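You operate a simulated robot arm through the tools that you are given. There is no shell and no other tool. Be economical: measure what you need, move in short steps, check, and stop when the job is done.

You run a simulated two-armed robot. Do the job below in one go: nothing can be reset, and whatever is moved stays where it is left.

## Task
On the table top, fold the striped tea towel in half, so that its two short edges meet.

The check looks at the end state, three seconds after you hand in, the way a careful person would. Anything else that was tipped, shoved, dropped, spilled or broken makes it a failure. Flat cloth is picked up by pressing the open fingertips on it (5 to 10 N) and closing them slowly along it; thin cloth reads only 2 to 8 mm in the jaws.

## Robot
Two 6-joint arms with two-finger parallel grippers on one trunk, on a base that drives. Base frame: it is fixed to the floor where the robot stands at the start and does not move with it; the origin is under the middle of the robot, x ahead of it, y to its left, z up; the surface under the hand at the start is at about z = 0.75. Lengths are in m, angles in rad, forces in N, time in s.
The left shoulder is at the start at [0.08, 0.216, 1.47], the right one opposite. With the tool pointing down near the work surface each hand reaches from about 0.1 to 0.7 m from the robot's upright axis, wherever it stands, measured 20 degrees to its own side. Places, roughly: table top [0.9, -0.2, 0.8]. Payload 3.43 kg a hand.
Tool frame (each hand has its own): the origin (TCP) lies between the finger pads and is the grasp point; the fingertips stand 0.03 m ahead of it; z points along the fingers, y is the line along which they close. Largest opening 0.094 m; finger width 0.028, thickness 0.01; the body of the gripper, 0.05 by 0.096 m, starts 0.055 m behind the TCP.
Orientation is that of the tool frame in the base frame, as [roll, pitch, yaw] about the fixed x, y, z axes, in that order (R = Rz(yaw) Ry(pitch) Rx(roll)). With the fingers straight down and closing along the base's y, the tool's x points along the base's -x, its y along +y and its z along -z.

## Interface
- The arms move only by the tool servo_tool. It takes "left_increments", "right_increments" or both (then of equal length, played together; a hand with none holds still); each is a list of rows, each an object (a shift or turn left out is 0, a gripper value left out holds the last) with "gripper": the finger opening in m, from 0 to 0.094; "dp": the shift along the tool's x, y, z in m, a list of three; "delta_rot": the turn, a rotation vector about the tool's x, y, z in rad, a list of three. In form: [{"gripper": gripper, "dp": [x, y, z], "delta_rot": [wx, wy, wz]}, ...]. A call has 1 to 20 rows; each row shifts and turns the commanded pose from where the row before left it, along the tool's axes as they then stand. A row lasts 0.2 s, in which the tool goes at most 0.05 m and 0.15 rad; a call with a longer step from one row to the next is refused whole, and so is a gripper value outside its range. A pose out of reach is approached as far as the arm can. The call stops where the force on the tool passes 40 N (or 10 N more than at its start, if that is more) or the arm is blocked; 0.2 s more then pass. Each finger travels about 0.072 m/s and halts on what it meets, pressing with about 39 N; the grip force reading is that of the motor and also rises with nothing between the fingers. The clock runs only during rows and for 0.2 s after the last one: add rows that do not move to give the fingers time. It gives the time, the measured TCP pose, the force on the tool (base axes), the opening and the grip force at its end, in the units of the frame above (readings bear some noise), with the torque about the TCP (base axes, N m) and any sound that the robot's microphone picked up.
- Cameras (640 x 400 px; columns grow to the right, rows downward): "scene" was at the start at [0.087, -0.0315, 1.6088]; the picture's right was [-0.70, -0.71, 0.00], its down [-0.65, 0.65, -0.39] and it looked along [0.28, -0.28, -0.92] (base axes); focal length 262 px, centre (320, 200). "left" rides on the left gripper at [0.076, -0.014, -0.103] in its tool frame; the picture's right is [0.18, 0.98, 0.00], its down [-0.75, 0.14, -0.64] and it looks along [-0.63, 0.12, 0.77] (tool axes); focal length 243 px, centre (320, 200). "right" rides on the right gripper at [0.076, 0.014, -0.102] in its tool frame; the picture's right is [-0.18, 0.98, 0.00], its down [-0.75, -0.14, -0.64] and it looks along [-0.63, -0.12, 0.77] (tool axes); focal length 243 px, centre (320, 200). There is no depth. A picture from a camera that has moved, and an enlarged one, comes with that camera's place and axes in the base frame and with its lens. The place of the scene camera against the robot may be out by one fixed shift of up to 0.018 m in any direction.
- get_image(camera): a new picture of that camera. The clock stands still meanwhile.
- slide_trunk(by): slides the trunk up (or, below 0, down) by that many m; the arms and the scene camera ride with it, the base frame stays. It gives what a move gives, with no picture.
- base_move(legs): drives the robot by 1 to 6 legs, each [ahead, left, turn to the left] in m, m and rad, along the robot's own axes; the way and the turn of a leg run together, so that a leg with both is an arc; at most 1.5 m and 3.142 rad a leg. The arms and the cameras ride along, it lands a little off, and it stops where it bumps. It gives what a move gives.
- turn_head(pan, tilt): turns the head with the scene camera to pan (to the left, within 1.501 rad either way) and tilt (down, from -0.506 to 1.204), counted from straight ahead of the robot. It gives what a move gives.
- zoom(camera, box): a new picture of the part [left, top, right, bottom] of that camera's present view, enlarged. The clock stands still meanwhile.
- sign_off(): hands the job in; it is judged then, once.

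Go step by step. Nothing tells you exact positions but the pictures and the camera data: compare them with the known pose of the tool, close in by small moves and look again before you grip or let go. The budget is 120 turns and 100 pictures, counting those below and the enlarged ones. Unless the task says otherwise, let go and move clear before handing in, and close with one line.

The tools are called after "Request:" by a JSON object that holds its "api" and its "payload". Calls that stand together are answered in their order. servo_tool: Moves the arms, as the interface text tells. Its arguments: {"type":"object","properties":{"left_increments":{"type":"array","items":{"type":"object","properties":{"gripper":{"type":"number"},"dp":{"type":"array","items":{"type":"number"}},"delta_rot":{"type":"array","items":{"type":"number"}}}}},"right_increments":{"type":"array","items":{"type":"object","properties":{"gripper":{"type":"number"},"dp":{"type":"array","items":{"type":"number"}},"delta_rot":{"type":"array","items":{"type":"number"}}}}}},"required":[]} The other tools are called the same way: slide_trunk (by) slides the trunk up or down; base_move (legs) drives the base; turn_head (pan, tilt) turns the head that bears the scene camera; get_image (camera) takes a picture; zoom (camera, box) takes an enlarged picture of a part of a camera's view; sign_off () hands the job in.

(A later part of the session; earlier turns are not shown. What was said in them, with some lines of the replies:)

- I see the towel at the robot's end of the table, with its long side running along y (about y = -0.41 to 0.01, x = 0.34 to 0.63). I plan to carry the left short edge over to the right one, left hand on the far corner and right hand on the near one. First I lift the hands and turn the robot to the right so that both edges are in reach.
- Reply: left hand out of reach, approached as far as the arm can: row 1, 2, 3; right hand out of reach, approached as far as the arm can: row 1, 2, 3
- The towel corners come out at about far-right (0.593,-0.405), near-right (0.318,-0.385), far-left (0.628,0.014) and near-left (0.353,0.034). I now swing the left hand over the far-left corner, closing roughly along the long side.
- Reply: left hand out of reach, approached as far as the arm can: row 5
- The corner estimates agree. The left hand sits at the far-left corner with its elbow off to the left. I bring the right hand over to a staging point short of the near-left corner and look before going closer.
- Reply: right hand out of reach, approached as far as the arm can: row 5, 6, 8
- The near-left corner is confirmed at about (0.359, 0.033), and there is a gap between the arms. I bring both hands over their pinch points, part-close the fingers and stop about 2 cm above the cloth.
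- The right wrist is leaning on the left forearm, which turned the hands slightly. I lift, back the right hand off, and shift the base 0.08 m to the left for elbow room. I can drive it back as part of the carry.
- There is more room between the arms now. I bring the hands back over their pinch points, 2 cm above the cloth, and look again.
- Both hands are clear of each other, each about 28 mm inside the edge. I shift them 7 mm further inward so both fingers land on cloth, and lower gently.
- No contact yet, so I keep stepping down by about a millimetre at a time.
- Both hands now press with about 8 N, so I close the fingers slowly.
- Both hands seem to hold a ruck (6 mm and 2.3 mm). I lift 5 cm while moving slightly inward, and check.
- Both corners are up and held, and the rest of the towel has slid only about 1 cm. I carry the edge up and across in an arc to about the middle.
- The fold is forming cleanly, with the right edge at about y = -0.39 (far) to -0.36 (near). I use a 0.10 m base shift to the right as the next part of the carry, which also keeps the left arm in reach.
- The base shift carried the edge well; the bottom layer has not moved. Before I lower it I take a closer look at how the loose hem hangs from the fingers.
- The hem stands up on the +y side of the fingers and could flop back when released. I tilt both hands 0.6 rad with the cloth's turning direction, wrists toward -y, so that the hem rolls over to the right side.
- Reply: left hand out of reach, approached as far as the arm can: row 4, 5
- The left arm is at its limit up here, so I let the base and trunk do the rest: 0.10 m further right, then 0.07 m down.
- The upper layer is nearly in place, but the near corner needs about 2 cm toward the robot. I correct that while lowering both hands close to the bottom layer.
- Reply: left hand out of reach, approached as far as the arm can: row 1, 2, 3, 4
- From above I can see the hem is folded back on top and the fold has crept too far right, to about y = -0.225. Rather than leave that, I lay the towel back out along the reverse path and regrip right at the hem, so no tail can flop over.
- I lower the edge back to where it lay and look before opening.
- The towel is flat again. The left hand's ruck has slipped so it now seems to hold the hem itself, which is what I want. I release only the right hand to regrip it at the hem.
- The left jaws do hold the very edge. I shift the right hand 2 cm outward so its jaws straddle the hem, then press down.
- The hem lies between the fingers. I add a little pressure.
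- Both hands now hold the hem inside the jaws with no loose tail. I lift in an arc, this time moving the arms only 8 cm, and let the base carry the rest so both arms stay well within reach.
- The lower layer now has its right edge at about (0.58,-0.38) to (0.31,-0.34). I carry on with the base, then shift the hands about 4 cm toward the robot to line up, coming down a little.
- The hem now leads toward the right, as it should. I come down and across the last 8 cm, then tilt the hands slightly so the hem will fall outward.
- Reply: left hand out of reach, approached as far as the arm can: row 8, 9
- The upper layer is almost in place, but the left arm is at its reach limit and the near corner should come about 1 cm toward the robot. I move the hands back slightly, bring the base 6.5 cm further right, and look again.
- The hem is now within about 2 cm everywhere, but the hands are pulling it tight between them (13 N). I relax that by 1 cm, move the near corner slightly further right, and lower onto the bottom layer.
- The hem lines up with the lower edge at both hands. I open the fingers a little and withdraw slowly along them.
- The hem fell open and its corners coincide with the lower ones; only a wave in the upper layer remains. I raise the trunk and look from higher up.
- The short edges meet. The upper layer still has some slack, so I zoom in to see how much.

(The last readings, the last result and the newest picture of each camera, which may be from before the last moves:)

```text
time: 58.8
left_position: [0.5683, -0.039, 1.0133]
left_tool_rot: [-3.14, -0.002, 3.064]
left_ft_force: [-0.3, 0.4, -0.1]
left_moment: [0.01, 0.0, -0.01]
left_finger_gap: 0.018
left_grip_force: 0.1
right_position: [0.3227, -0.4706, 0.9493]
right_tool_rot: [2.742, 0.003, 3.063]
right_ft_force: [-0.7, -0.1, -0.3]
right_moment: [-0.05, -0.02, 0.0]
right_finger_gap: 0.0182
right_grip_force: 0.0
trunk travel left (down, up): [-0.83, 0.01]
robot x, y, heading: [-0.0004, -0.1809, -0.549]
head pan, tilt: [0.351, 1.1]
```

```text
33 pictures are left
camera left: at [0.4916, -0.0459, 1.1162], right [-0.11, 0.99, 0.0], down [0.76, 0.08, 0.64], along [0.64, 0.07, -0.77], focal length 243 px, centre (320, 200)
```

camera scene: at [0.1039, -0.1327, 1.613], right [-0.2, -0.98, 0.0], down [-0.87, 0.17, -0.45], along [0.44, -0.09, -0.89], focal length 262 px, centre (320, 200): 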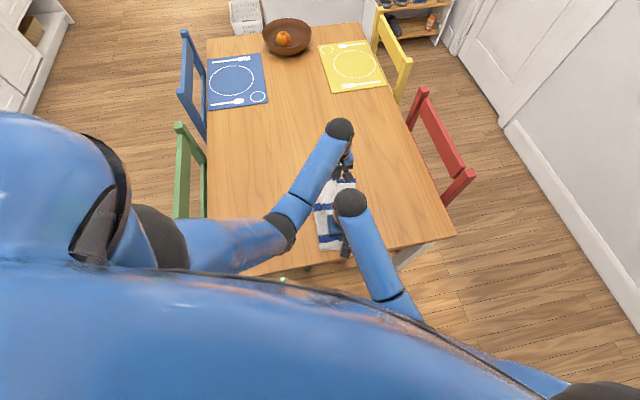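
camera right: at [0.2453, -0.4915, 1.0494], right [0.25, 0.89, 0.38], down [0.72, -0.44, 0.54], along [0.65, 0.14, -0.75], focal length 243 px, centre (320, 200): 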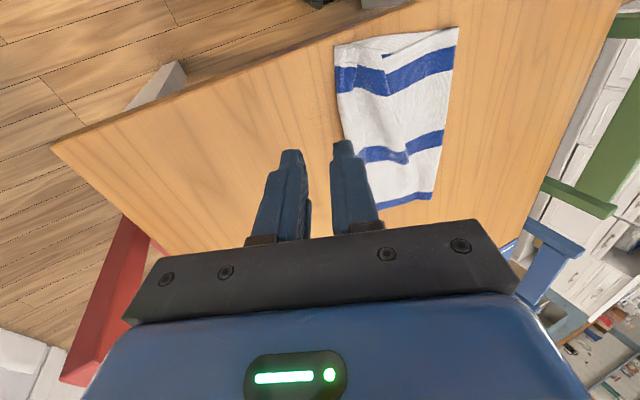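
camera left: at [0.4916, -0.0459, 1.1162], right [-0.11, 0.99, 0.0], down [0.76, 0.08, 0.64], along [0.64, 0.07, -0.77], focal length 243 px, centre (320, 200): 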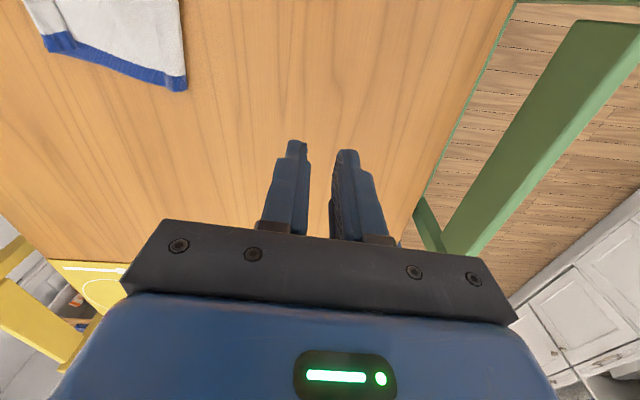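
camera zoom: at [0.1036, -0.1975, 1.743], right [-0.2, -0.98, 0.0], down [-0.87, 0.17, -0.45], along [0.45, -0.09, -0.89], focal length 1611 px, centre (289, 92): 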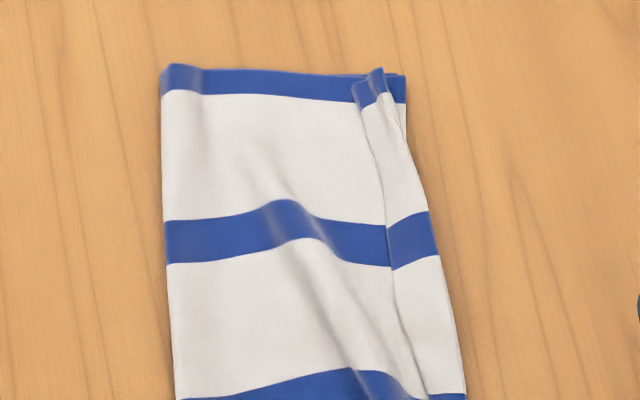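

There is a line running parallel to the hem that could be a ridge or a folded-back hem. I look at it closely.

Request:
{"api": "zoom", "payload": {"camera": "right", "box": [310, 10, 480, 150]}}

Request:
{"api": "zoom", "payload": {"camera": "scene", "box": [310, 205, 360, 245]}}

```text
2.86 times, centred on (395, 80) of right
camera zoom: at [0.2453, -0.4915, 1.0494], right [0.25, 0.89, 0.38], down [0.72, -0.44, 0.54], along [0.65, 0.14, -0.75], focal length 693 px, centre (106, 543)
```

zoom: 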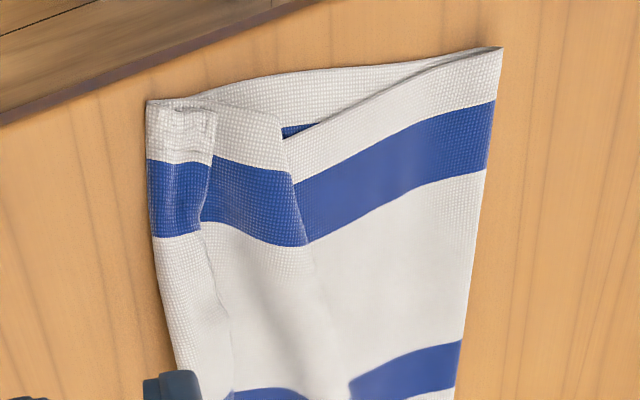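

```text
10.00 times, centred on (335, 225) of scene
camera zoom: at [0.1036, -0.1975, 1.743], right [-0.2, -0.98, 0.0], down [-0.87, 0.17, -0.45], along [0.45, -0.09, -0.89], focal length 2618 px, centre (170, -50)
```

zoom: 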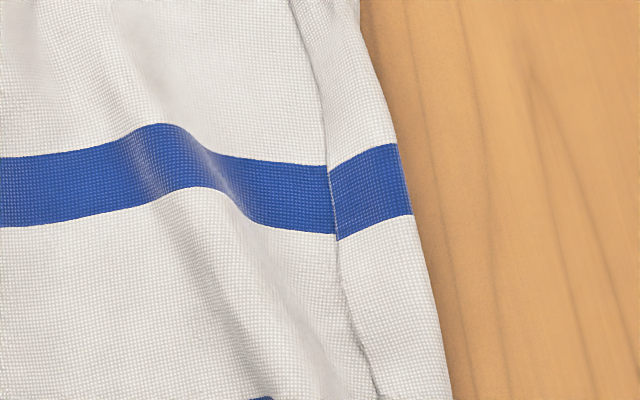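

I zoom in much tighter on that line.

Request:
{"api": "zoom", "payload": {"camera": "right", "box": [328, 35, 388, 75]}}

Request:
{"api": "zoom", "payload": {"camera": "scene", "box": [322, 188, 342, 204]}}

```text
10.00 times, centred on (358, 55) of right
camera zoom: at [0.2453, -0.4915, 1.0494], right [0.25, 0.89, 0.38], down [0.72, -0.44, 0.54], along [0.65, 0.14, -0.75], focal length 2426 px, centre (-60, 1650)
```

zoom: 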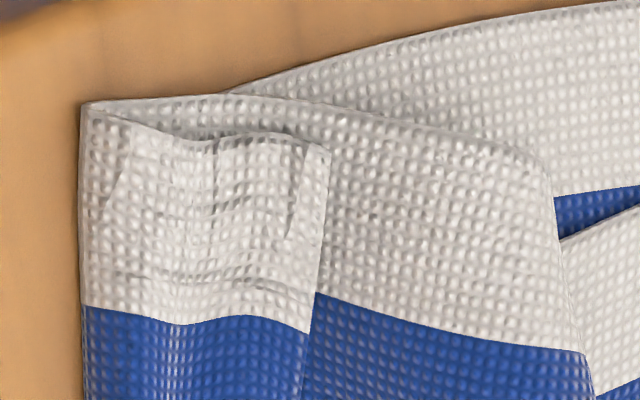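

```text
16.00 times, centred on (332, 196) of scene
camera zoom: at [0.1036, -0.1975, 1.743], right [-0.2, -0.98, 0.0], down [-0.87, 0.17, -0.45], along [0.45, -0.09, -0.89], focal length 4189 px, centre (128, 264)
```

zoom: 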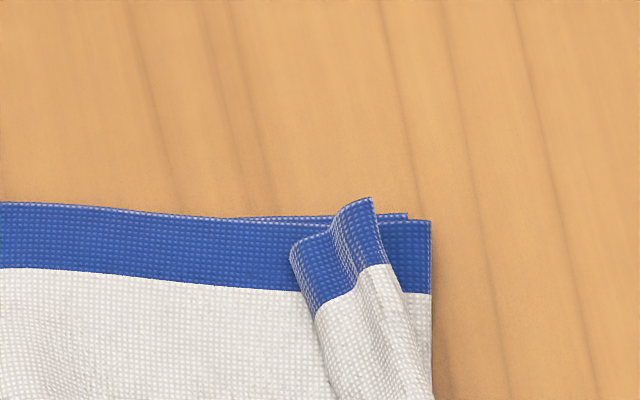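

It is the hem, folded back about 3 cm on top of the upper layer, with the fold line about as much too far right. I'll regrip that flap from above with both hands, move the fold line left, and then lay the hem down with an outward sweep. First I position both hands just above the flap.

Request:
{"api": "slide_trunk", "payload": {"by": -0.12}}

Request:
{"api": "servo_tool", "payload": {"left_increments": [{"gripper": 0.024, "dp": [0.0008, -0.0356, 0]}, {"dp": [0.0008, -0.0356, 0.008]}, {"dp": [0.0008, -0.0356, 0.011]}, {"dp": [0.0008, -0.0356, 0.011]}, {"dp": [0.0008, -0.0356, 0.011]}, {"dp": [0.0008, -0.0356, 0.011]}, {"dp": [0.0008, -0.0356, 0.011]}, {"dp": [0.0008, -0.0356, 0.011]}, {"dp": [0.0008, -0.0356, 0.011]}, {}], "right_increments": [{"gripper": 0.024, "delta_rot": [0.1, 0, 0]}, {"delta_rot": [0.1, 0, 0]}, {"delta_rot": [0.1, 0, 0]}, {"delta_rot": [0.1, 0, 0]}, {"dp": [-0.0005, 0.031, 0.005]}, {"dp": [-0.0005, 0.031, 0.005]}, {"dp": [-0.0005, 0.031, 0.005]}, {"dp": [-0.0005, 0.031, 0.005]}, {"dp": [0, 0, 0.005]}, {}]}}

Request:
{"api": "get_image", "payload": {"camera": "left"}}

Request:
{"api": "get_image", "payload": {"camera": "right"}}

```text
time: 60.3
left_position: [0.5682, -0.0393, 0.8921]
left_tool_rot: [-3.139, -0.001, 3.063]
left_ft_force: [0.3, -0.1, 0.9]
left_moment: [0.04, -0.02, 0.0]
left_finger_gap: 0.0179
left_grip_force: 0.1
right_position: [0.3226, -0.4712, 0.829]
right_tool_rot: [2.744, 0.002, 3.064]
right_ft_force: [0.0, 0.6, 0.3]
right_moment: [-0.02, 0.02, -0.01]
right_finger_gap: 0.0181
right_grip_force: 0.0
trunk travel left (down, up): [-0.71, 0.13]
robot x, y, heading: [-0.0028, -0.174, -0.551]
head pan, tilt: [0.351, 1.1]
```

```text
time: 62.5
left_position: [0.5363, -0.3589, 0.8085]
left_tool_rot: [-3.14, 0.0, 3.064]
left_ft_force: [0.3, 0.5, -0.3]
left_moment: [-0.02, -0.01, 0.02]
left_finger_gap: 0.0239
left_grip_force: 0.2
right_position: [0.3346, -0.3485, 0.8036]
right_tool_rot: [-3.14, 0.003, 3.063]
right_ft_force: [0.2, -0.9, -0.8]
right_moment: [0.01, 0.0, -0.02]
right_finger_gap: 0.024
right_grip_force: 0.1
trunk travel left (down, up): [-0.71, 0.13]
robot x, y, heading: [-0.0017, -0.1781, -0.551]
head pan, tilt: [0.351, 1.1]
```

```text
28 pictures are left
camera left: at [0.4598, -0.3657, 0.9111], right [-0.11, 0.99, 0.0], down [0.76, 0.08, 0.64], along [0.64, 0.07, -0.77], focal length 243 px, centre (320, 200)
```

left: 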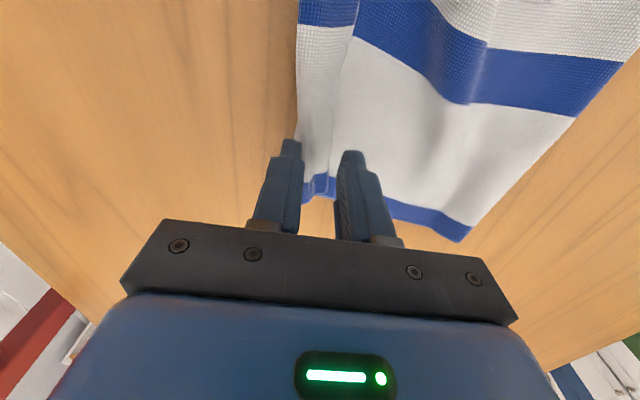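

```text
27 pictures are left
camera right: at [0.2602, -0.3268, 0.907], right [0.26, 0.97, 0.0], down [0.74, -0.2, 0.64], along [0.62, -0.17, -0.76], focal length 243 px, centre (320, 200)
```

right: 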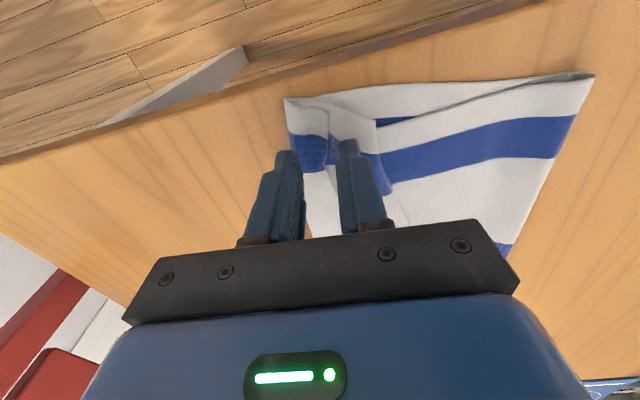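

The flap spans about y = -0.364 to -0.339 at the right hand and -0.373 to -0.349 at the left. I shift both hands about 9 mm inward so the jaws straddle its free edge, and lower.

Request:
{"api": "servo_tool", "payload": {"left_increments": [{"dp": [0, 0.01, 0.004]}, {"dp": [0, 0, 0.005]}, {"dp": [0, 0, 0.005]}, {"dp": [0, 0, 0.004]}, {"dp": [0, 0, 0.003]}, {}], "right_increments": [{"dp": [0, 0.008, 0.003]}, {"dp": [0, 0, 0.004]}, {"dp": [0, 0, 0.004]}, {"dp": [0, 0, 0.003]}, {"dp": [0, 0, 0.002]}, {}]}}

```text
time: 63.9
left_position: [0.5361, -0.3482, 0.7861]
left_tool_rot: [-3.141, 0.0, 3.064]
left_ft_force: [0.3, -0.1, 0.2]
left_moment: [0.01, 0.02, 0.03]
left_finger_gap: 0.0241
left_grip_force: 0.2
right_position: [0.3345, -0.3409, 0.7893]
right_tool_rot: [-3.14, 0.003, 3.063]
right_ft_force: [-0.8, 0.3, 0.3]
right_moment: [0.02, 0.0, -0.03]
right_finger_gap: 0.0241
right_grip_force: 0.0
trunk travel left (down, up): [-0.71, 0.13]
robot x, y, heading: [-0.004, -0.1765, -0.551]
head pan, tilt: [0.351, 1.1]
```

Request:
{"api": "servo_tool", "payload": {"left_increments": [{"dp": [0, 0, 0.001]}, {}, {}, {}], "right_increments": [{"dp": [0, 0, 0.002]}, {"dp": [0, 0, 0.001]}, {"dp": [0, 0, 0.001]}, {}]}}

```text
time: 64.9
left_position: [0.5367, -0.3486, 0.7868]
left_tool_rot: [-3.14, 0.0, 3.062]
left_ft_force: [-0.2, -0.7, -0.5]
left_moment: [0.0, 0.02, 0.01]
left_finger_gap: 0.0242
left_grip_force: 0.0
right_position: [0.3354, -0.3402, 0.784]
right_tool_rot: [-3.14, 0.003, 3.063]
right_ft_force: [-0.8, 0.4, 1.0]
right_moment: [0.0, 0.01, 0.01]
right_finger_gap: 0.0238
right_grip_force: 0.1
trunk travel left (down, up): [-0.71, 0.13]
robot x, y, heading: [-0.0016, -0.1804, -0.547]
head pan, tilt: [0.351, 1.1]
```

Request:
{"api": "servo_tool", "payload": {"left_increments": [{"dp": [0, 0, 0.001]}, {"dp": [0, 0, 0.001]}, {"dp": [0, 0, 0.0007]}, {}], "right_increments": [{"dp": [0, 0, 0.0006]}, {}, {}, {}]}}

```text
time: 65.9
left_position: [0.5363, -0.3486, 0.7852]
left_tool_rot: [-3.14, 0.001, 3.064]
left_ft_force: [-0.2, 1.0, 6.0]
left_moment: [-0.09, 0.01, 0.0]
left_finger_gap: 0.024
left_grip_force: 0.1
right_position: [0.3343, -0.3399, 0.7839]
right_tool_rot: [3.141, 0.003, 3.063]
right_ft_force: [-0.1, 0.5, 1.5]
right_moment: [0.05, 0.0, 0.0]
right_finger_gap: 0.0234
right_grip_force: 0.0
trunk travel left (down, up): [-0.71, 0.13]
robot x, y, heading: [-0.0021, -0.1764, -0.547]
head pan, tilt: [0.351, 1.1]
```

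Left presses 6 N, right 1.5 N. I press the right slightly more and close both slowly.

Request:
{"api": "servo_tool", "payload": {"left_increments": [{}, {"gripper": 0.02}, {"gripper": 0.016}, {"gripper": 0.012}, {"gripper": 0.009}, {"gripper": 0.006}, {"gripper": 0.003}, {"gripper": 0.0}, {}, {}], "right_increments": [{"dp": [0, 0, 0.0006]}, {"gripper": 0.02}, {"gripper": 0.016}, {"gripper": 0.012}, {"gripper": 0.009}, {"gripper": 0.006}, {"gripper": 0.003}, {"gripper": 0.0}, {}, {}]}}

Request:
{"api": "servo_tool", "payload": {"left_increments": [{"dp": [0, 0.006, -0.012]}, {"dp": [0, 0.006, -0.012]}, {"dp": [0, 0.006, -0.012]}, {}], "right_increments": [{"dp": [0, 0.006, -0.012]}, {"dp": [0, 0.006, -0.012]}, {"dp": [0, 0.006, -0.012]}, {}]}}

Request:
{"api": "get_image", "payload": {"camera": "left"}}

Request:
{"api": "get_image", "payload": {"camera": "right"}}

```text
time: 68.1
left_position: [0.5364, -0.3489, 0.784]
left_tool_rot: [-3.14, 0.001, 3.063]
left_ft_force: [-0.3, -1.9, 7.8]
left_moment: [-0.14, 0.02, 0.0]
left_finger_gap: 0.002
left_grip_force: 37.5
right_position: [0.3337, -0.3394, 0.7829]
right_tool_rot: [-3.139, 0.002, 3.064]
right_ft_force: [1.1, 0.0, 2.2]
right_moment: [0.0, -0.01, 0.0]
right_finger_gap: 0.0015
right_grip_force: 36.5
trunk travel left (down, up): [-0.71, 0.13]
robot x, y, heading: [-0.0032, -0.1817, -0.549]
head pan, tilt: [0.351, 1.1]
```

```text
time: 69.1
left_position: [0.5381, -0.3303, 0.8197]
left_tool_rot: [-3.141, -0.002, 3.064]
left_ft_force: [-0.9, -0.3, -0.4]
left_moment: [-0.02, -0.02, -0.01]
left_finger_gap: 0.0022
left_grip_force: 36.4
right_position: [0.3368, -0.3209, 0.8187]
right_tool_rot: [-3.141, -0.001, 3.063]
right_ft_force: [0.4, 0.8, -0.5]
right_moment: [0.0, 0.0, -0.01]
right_finger_gap: 0.0013
right_grip_force: 36.6
trunk travel left (down, up): [-0.71, 0.13]
robot x, y, heading: [0.0015, -0.1822, -0.549]
head pan, tilt: [0.351, 1.1]
```

```text
26 pictures are left
camera left: at [0.4618, -0.3372, 0.9227], right [-0.11, 0.99, 0.0], down [0.76, 0.08, 0.64], along [0.64, 0.07, -0.77], focal length 243 px, centre (320, 200)
```

left: 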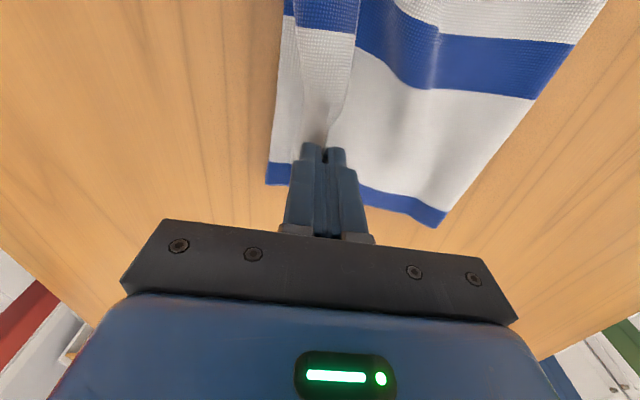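

```text
25 pictures are left
camera right: at [0.2627, -0.3012, 0.9215], right [0.26, 0.97, 0.0], down [0.74, -0.2, 0.64], along [0.62, -0.17, -0.77], focal length 243 px, centre (320, 200)
```

right: 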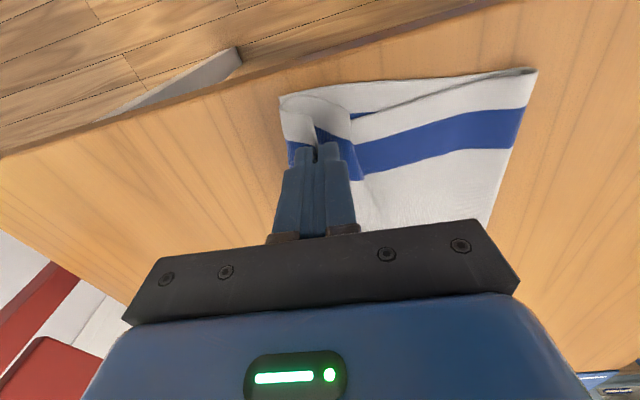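

The left hand has the hem. The right one looks gripped too but reads thin, so I lift further to verify.

Request:
{"api": "servo_tool", "payload": {"left_increments": [{"dp": [0, 0.015, -0.012]}, {"dp": [0, 0.015, -0.012]}, {"dp": [0, 0.015, -0.012]}, {}], "right_increments": [{"dp": [0, 0.015, -0.012]}, {"dp": [0, 0.015, -0.012]}, {"dp": [0, 0.015, -0.012]}, {}]}}

Request:
{"api": "zoom", "payload": {"camera": "right", "box": [200, 40, 560, 250]}}

```text
time: 70.1
left_position: [0.5403, -0.2856, 0.855]
left_tool_rot: [3.141, -0.001, 3.062]
left_ft_force: [-0.1, -0.2, 0.4]
left_moment: [0.0, 0.0, 0.0]
left_finger_gap: 0.0023
left_grip_force: 36.8
right_position: [0.3405, -0.2772, 0.8554]
right_tool_rot: [-3.14, 0.003, 3.062]
right_ft_force: [-0.7, 0.1, 1.4]
right_moment: [0.01, 0.0, -0.02]
right_finger_gap: 0.0015
right_grip_force: 36.3
trunk travel left (down, up): [-0.71, 0.13]
robot x, y, heading: [0.0017, -0.1815, -0.551]
head pan, tilt: [0.351, 1.1]
```

```text
1.78 times, centred on (380, 145) of right
camera zoom: at [0.2663, -0.2564, 0.9578], right [0.26, 0.97, 0.0], down [0.74, -0.2, 0.64], along [0.62, -0.17, -0.77], focal length 431 px, centre (213, 298)
```

zoom: 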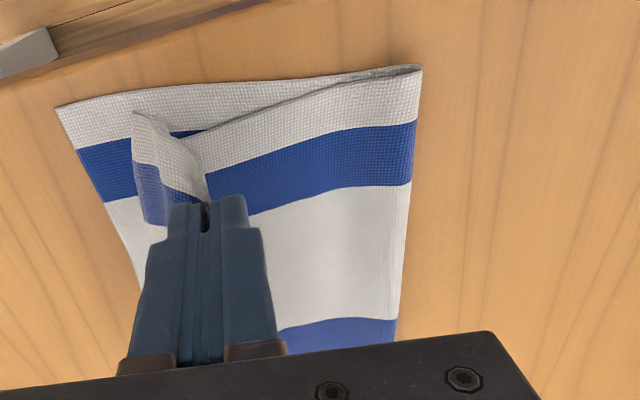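

Both hands hold the hem. I carry it back past the middle to relax the fold, then bring it down on a lower, more direct path.

Request:
{"api": "servo_tool", "payload": {"left_increments": [{"dp": [0, 0.02, -0.01]}, {"dp": [0, 0.02, -0.01]}, {"dp": [0, 0.02, -0.01]}, {"dp": [0, 0.02, -0.005]}, {"dp": [0, 0.02, 0]}, {"dp": [0, 0.01, 0]}, {}], "right_increments": [{"dp": [0, 0.02, -0.01]}, {"dp": [0, 0.02, -0.01]}, {"dp": [0, 0.02, -0.01]}, {"dp": [0, 0.02, -0.005]}, {"dp": [0, 0.02, 0]}, {"dp": [0, 0.01, 0]}, {}]}}

Request:
{"api": "get_image", "payload": {"camera": "right"}}

Request:
{"api": "get_image", "payload": {"camera": "left"}}

```text
time: 71.9
left_position: [0.5501, -0.1741, 0.8899]
left_tool_rot: [-3.14, 0.0, 3.063]
left_ft_force: [-1.6, 0.4, -0.4]
left_moment: [-0.02, 0.06, 0.03]
left_finger_gap: 0.0023
left_grip_force: 36.9
right_position: [0.3426, -0.1987, 0.8706]
right_tool_rot: [-3.116, -0.033, 3.011]
right_ft_force: [0.8, 1.1, -0.6]
right_moment: [0.02, -0.01, 0.02]
right_finger_gap: 0.0014
right_grip_force: 36.6
trunk travel left (down, up): [-0.71, 0.13]
robot x, y, heading: [0.0005, -0.1813, -0.549]
head pan, tilt: [0.351, 1.1]
stopped in row 7 (right hand): the arm was blocked; the commanded pose is now the measured one
```

```text
23 pictures are left
camera right: at [0.2732, -0.1709, 0.9751], right [0.31, 0.95, -0.03], down [0.75, -0.22, 0.62], along [0.58, -0.22, -0.78], focal length 243 px, centre (320, 200)
```

right: 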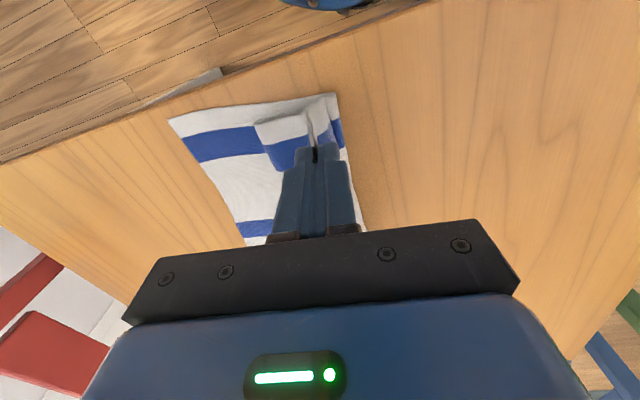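

```text
22 pictures are left
camera left: at [0.4733, -0.1828, 0.9937], right [-0.11, 0.99, 0.0], down [0.76, 0.08, 0.64], along [0.64, 0.07, -0.77], focal length 243 px, centre (320, 200)
```

left: 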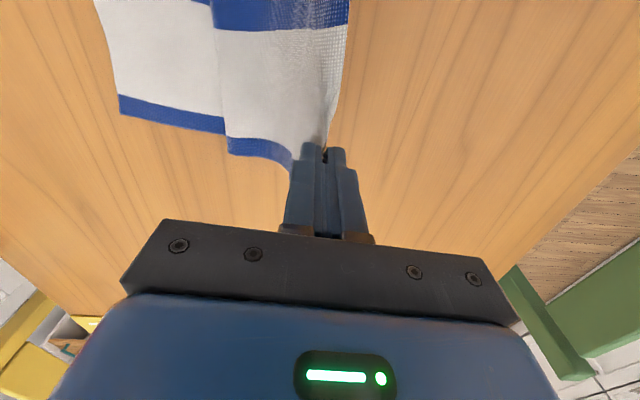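

The right wrist touched the left forearm, but both corners are still held. I use the base to carry the hem further left so the fold relaxes fully, lower the hands a little, and drive back to the right with the hem kept low.

Request:
{"api": "base_move", "payload": {"legs": [[-0.078, 0.128, 0]]}}

Request:
{"api": "servo_tool", "payload": {"left_increments": [{"dp": [0, 0, 0.012]}, {"dp": [0, 0, 0.012]}, {"dp": [0, 0, 0.012]}, {}], "right_increments": [{"dp": [0, -0.002, 0.005]}, {"dp": [0, -0.002, 0.006]}, {"dp": [0, -0.002, 0.006]}, {}]}}

Request:
{"api": "base_move", "payload": {"legs": [[0.078, -0.128, 0]]}}

Request:
{"api": "get_image", "payload": {"camera": "right"}}

Request:
{"api": "get_image", "payload": {"camera": "left"}}

```text
time: 73.2
left_position: [0.5492, -0.0271, 0.8905]
left_tool_rot: [3.14, 0.0, 3.062]
left_ft_force: [-1.2, 0.2, -0.8]
left_moment: [-0.03, 0.02, 0.02]
left_finger_gap: 0.0023
left_grip_force: 37.0
right_position: [0.3415, -0.0501, 0.87]
right_tool_rot: [-3.119, -0.033, 3.011]
right_ft_force: [0.7, -0.5, -0.3]
right_moment: [0.03, -0.03, -0.01]
right_finger_gap: 0.0018
right_grip_force: 36.6
trunk travel left (down, up): [-0.71, 0.13]
robot x, y, heading: [0.0027, -0.0249, -0.543]
head pan, tilt: [0.351, 1.1]
```

```text
time: 74.2
left_position: [0.5488, -0.0264, 0.8534]
left_tool_rot: [-3.14, 0.0, 3.061]
left_ft_force: [-0.7, -0.1, -0.5]
left_moment: [-0.01, -0.01, 0.02]
left_finger_gap: 0.0023
left_grip_force: 37.1
right_position: [0.3396, -0.0549, 0.8539]
right_tool_rot: [-3.115, -0.03, 3.01]
right_ft_force: [0.0, 0.3, 0.3]
right_moment: [-0.01, -0.02, 0.02]
right_finger_gap: 0.0017
right_grip_force: 36.6
trunk travel left (down, up): [-0.71, 0.13]
robot x, y, heading: [-0.0, -0.0297, -0.548]
head pan, tilt: [0.351, 1.1]
```

```text
time: 75.6
left_position: [0.5496, -0.1732, 0.8549]
left_tool_rot: [-3.138, -0.001, 3.061]
left_ft_force: [0.2, 0.1, -0.8]
left_moment: [0.0, 0.03, -0.02]
left_finger_gap: 0.002
left_grip_force: 37.0
right_position: [0.3401, -0.2019, 0.8535]
right_tool_rot: [-3.112, -0.031, 3.012]
right_ft_force: [0.3, 0.0, -0.3]
right_moment: [-0.03, -0.02, 0.01]
right_finger_gap: 0.0019
right_grip_force: 36.3
trunk travel left (down, up): [-0.71, 0.13]
robot x, y, heading: [0.0007, -0.1755, -0.55]
head pan, tilt: [0.351, 1.1]
```

```text
21 pictures are left
camera right: at [0.2709, -0.1743, 0.9585], right [0.31, 0.95, -0.03], down [0.75, -0.22, 0.62], along [0.58, -0.22, -0.78], focal length 243 px, centre (320, 200)
```

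right: 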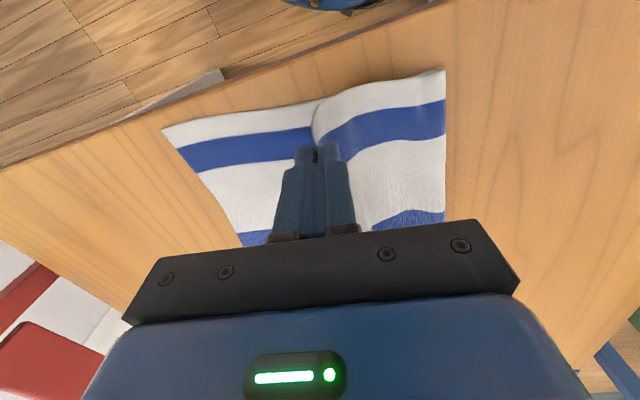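

```text
20 pictures are left
camera left: at [0.4726, -0.1808, 0.9583], right [-0.1, 0.99, 0.0], down [0.76, 0.08, 0.64], along [0.64, 0.06, -0.77], focal length 243 px, centre (320, 200)
```

left: 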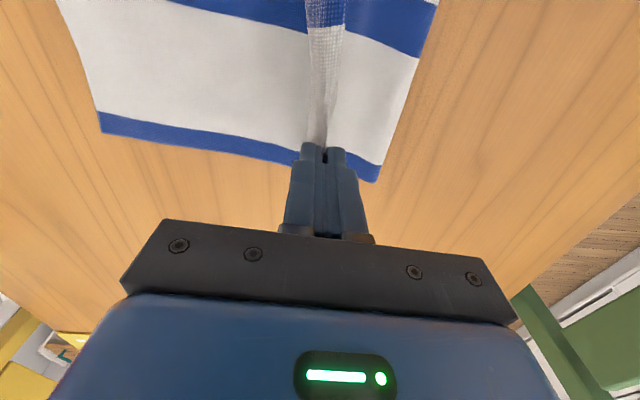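

The fold is crisp, at about y = -0.105, with the lower layer undisturbed. I bring the hem down along a low diagonal to the right edge.

Request:
{"api": "servo_tool", "payload": {"left_increments": [{"dp": [0, -0.0224, 0.005]}, {"dp": [0, -0.0224, 0.005]}, {"dp": [0, -0.0224, 0.006]}, {"dp": [0, -0.0224, 0.006]}, {"dp": [0, -0.0224, 0.008]}, {"dp": [0, -0.0224, 0.008]}, {"dp": [0, -0.0224, 0.01]}, {"dp": [-0.0016, -0.0224, 0.01]}, {}], "right_increments": [{"dp": [-0.0015, -0.0166, 0.005]}, {"dp": [-0.0015, -0.0166, 0.005]}, {"dp": [-0.0015, -0.0166, 0.006]}, {"dp": [-0.0015, -0.0166, 0.006]}, {"dp": [-0.0015, -0.0166, 0.008]}, {"dp": [-0.0015, -0.0166, 0.008]}, {"dp": [-0.0015, -0.0166, 0.01]}, {"dp": [-0.0015, -0.0166, 0.01]}, {}]}}

Request:
{"api": "get_image", "payload": {"camera": "right"}}

Request:
{"api": "get_image", "payload": {"camera": "left"}}

```text
time: 77.6
left_position: [0.5361, -0.3545, 0.796]
left_tool_rot: [-3.139, 0.0, 3.061]
left_ft_force: [-0.2, 0.1, -0.4]
left_moment: [-0.01, 0.0, -0.03]
left_finger_gap: 0.0021
left_grip_force: 36.6
right_position: [0.332, -0.3371, 0.799]
right_tool_rot: [-3.115, -0.032, 3.011]
right_ft_force: [0.2, -0.1, 0.5]
right_moment: [0.07, -0.03, -0.01]
right_finger_gap: 0.0015
right_grip_force: 36.7
trunk travel left (down, up): [-0.71, 0.13]
robot x, y, heading: [-0.0008, -0.1772, -0.548]
head pan, tilt: [0.351, 1.1]
```

```text
19 pictures are left
camera right: at [0.2632, -0.3105, 0.9036], right [0.31, 0.95, -0.03], down [0.75, -0.22, 0.62], along [0.58, -0.22, -0.78], focal length 243 px, centre (320, 200)
```

right: 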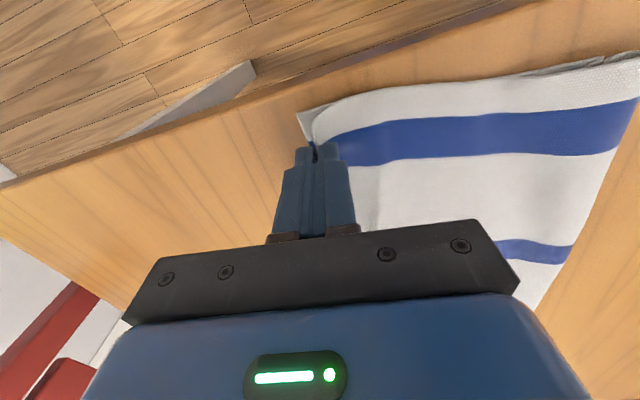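

```text
18 pictures are left
camera left: at [0.4598, -0.3617, 0.9], right [-0.1, 0.99, 0.0], down [0.76, 0.08, 0.64], along [0.64, 0.07, -0.77], focal length 243 px, centre (320, 200)
```

left: 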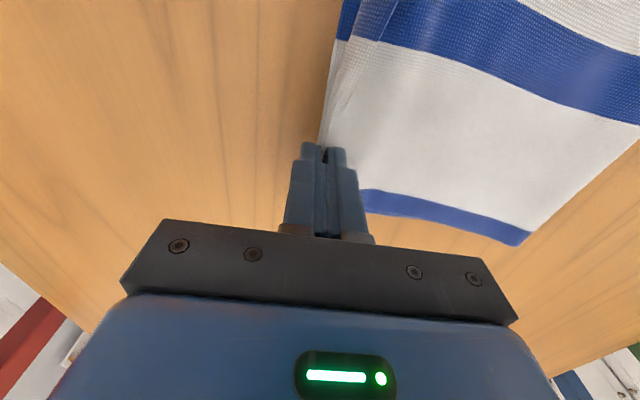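

Alignment is very good: the fold sits at about y = -0.157, ideal being -0.154. I lower a few millimetres, open slightly, and sweep outward so the inner finger lays the hem down to the right.

Request:
{"api": "servo_tool", "payload": {"left_increments": [{"dp": [0, 0, 0.004]}, {"gripper": 0.006}, {"gripper": 0.012}, {}, {"dp": [0, -0.006, 0]}, {"dp": [0, -0.006, 0]}, {"dp": [0, -0.006, 0]}, {"dp": [0, -0.006, 0]}, {"dp": [0, -0.006, 0]}, {"dp": [0, -0.006, -0.002]}, {"dp": [0, -0.008, -0.004]}, {"dp": [0, -0.01, -0.01]}, {"dp": [0, -0.01, -0.02]}, {"dp": [0, -0.01, -0.03]}, {}], "right_increments": [{"dp": [0, 0, 0.007]}, {"gripper": 0.006}, {"gripper": 0.012}, {}, {"dp": [0, -0.006, 0]}, {"dp": [0, -0.006, 0]}, {"dp": [0, -0.006, 0]}, {"dp": [0, -0.006, 0]}, {"dp": [0, -0.006, 0]}, {"dp": [0, -0.006, -0.002]}, {"dp": [0, -0.008, -0.004]}, {"dp": [0, -0.01, -0.01]}, {"dp": [0, -0.01, -0.02]}, {"dp": [0, -0.01, -0.03]}, {}]}}

Request:
{"api": "get_image", "payload": {"camera": "right"}}

Request:
{"api": "get_image", "payload": {"camera": "left"}}

```text
time: 80.8
left_position: [0.5304, -0.4279, 0.8605]
left_tool_rot: [3.139, 0.001, 3.063]
left_ft_force: [-0.2, 0.4, 0.0]
left_moment: [-0.03, -0.01, 0.02]
left_finger_gap: 0.012
left_grip_force: 0.0
right_position: [0.3245, -0.4096, 0.8597]
right_tool_rot: [-3.115, -0.032, 3.01]
right_ft_force: [-0.1, -0.2, 0.1]
right_moment: [0.03, -0.03, 0.01]
right_finger_gap: 0.0118
right_grip_force: 0.0
trunk travel left (down, up): [-0.71, 0.13]
robot x, y, heading: [-0.0001, -0.1804, -0.552]
head pan, tilt: [0.351, 1.1]
```

```text
17 pictures are left
camera right: at [0.2556, -0.3826, 0.9643], right [0.31, 0.95, -0.03], down [0.75, -0.22, 0.62], along [0.58, -0.22, -0.78], focal length 243 px, centre (320, 200)
```

right: 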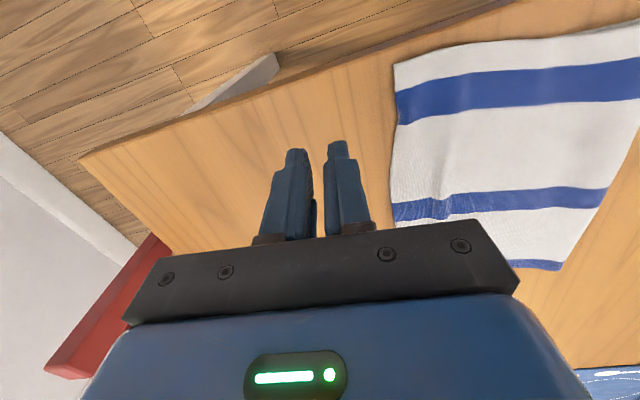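

```text
16 pictures are left
camera left: at [0.4535, -0.4358, 0.9624], right [-0.1, 0.99, 0.0], down [0.76, 0.08, 0.64], along [0.64, 0.07, -0.77], focal length 243 px, centre (320, 200)
```

left: 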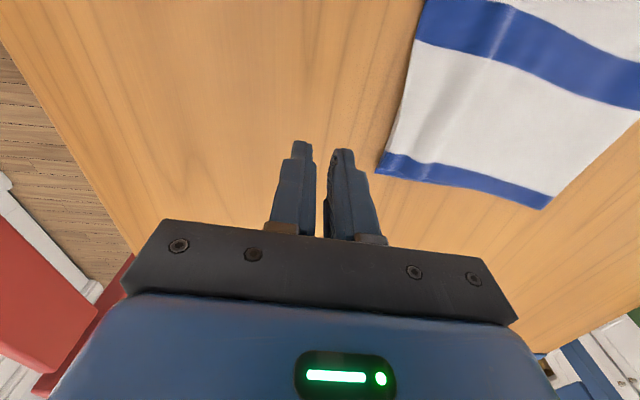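

The fold looks clean now. I zoom in on both short edges to confirm.

Request:
{"api": "zoom", "payload": {"camera": "right", "box": [370, 20, 640, 290]}}

Request:
{"api": "zoom", "payload": {"camera": "left", "box": [360, 0, 640, 220]}}

```text
1.48 times, centred on (505, 155) of right
camera zoom: at [0.2556, -0.3826, 0.9643], right [0.31, 0.95, -0.03], down [0.75, -0.22, 0.62], along [0.58, -0.22, -0.78], focal length 359 px, centre (46, 267)
```

zoom: 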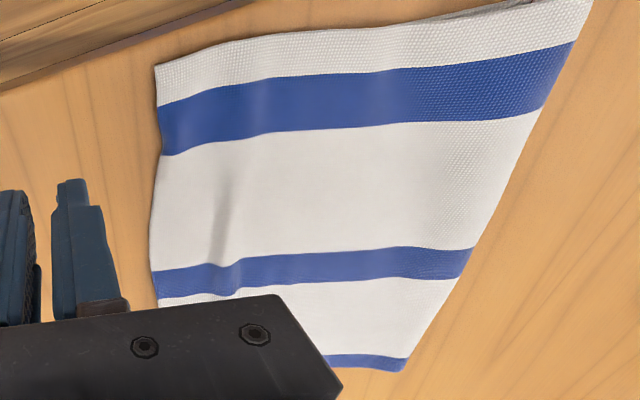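

```text
1.82 times, centred on (500, 110) of left
camera zoom: at [0.4535, -0.4358, 0.9624], right [-0.1, 0.99, 0.0], down [0.76, 0.08, 0.64], along [0.64, 0.07, -0.77], focal length 441 px, centre (-7, 364)
```

zoom: 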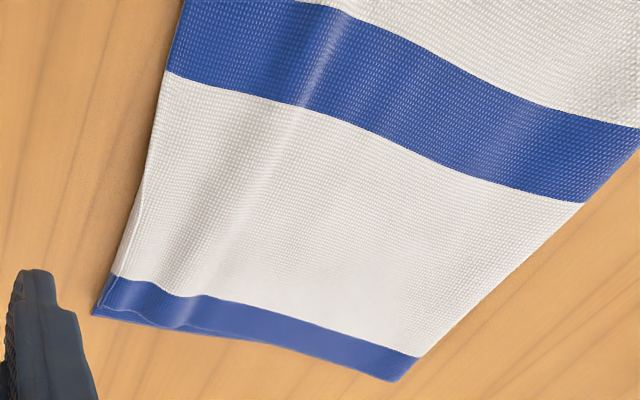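

The hem lies flat on the lower edge along its whole length, within a few millimetres. I move the hands clear and take a final look.

Request:
{"api": "slide_trunk", "payload": {"by": 0.1}}

Request:
{"api": "base_move", "payload": {"legs": [[-0.25, 0, 0]]}}

Request:
{"api": "get_image", "payload": {"camera": "scene"}}

```text
time: 82.1
left_position: [0.5294, -0.4284, 0.9576]
left_tool_rot: [-3.141, 0.0, 3.061]
left_ft_force: [-0.6, 1.0, 0.2]
left_moment: [-0.01, 0.01, 0.0]
left_finger_gap: 0.0121
left_grip_force: 0.0
right_position: [0.3247, -0.4087, 0.9582]
right_tool_rot: [-3.115, -0.031, 3.01]
right_ft_force: [-0.1, 0.2, -0.3]
right_moment: [0.03, -0.01, 0.0]
right_finger_gap: 0.0119
right_grip_force: 0.0
trunk travel left (down, up): [-0.81, 0.03]
robot x, y, heading: [0.0026, -0.1765, -0.549]
head pan, tilt: [0.351, 1.1]
```

```text
time: 84.0
left_position: [0.3195, -0.3006, 0.9561]
left_tool_rot: [-3.141, -0.005, 3.06]
left_ft_force: [0.4, 0.2, 0.0]
left_moment: [0.01, 0.02, -0.01]
left_finger_gap: 0.0119
left_grip_force: 0.0
right_position: [0.1142, -0.2816, 0.9586]
right_tool_rot: [-3.117, -0.032, 3.008]
right_ft_force: [0.1, 0.0, 0.0]
right_moment: [-0.02, 0.02, 0.0]
right_finger_gap: 0.0122
right_grip_force: 0.1
trunk travel left (down, up): [-0.81, 0.03]
robot x, y, heading: [-0.2177, -0.0438, -0.55]
head pan, tilt: [0.351, 1.1]
```

```text
13 pictures are left
camera scene: at [-0.1052, -0.0692, 1.7226], right [-0.2, -0.98, 0.0], down [-0.88, 0.18, -0.45], along [0.44, -0.09, -0.89], focal length 262 px, centre (320, 200)
```

scene: 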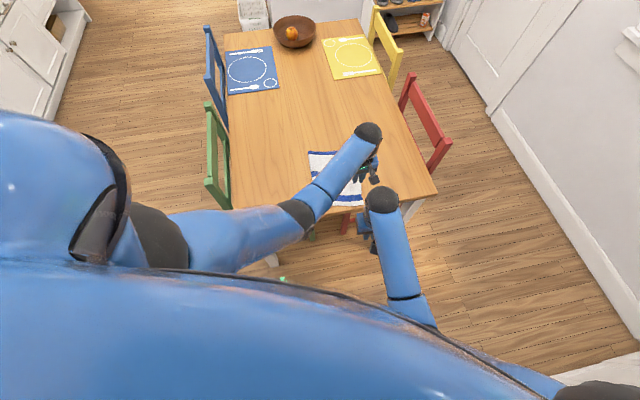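

The towel lies folded on the table, the hands are clear of it, and everything else stands where it was. I hand in now.

Request:
{"api": "sign_off", "payload": {}}

```text
The job is handed in.
```

The tea towel is folded in half on the table top, with its two short edges meeting to within a few millimetres in the last close-up pictures.
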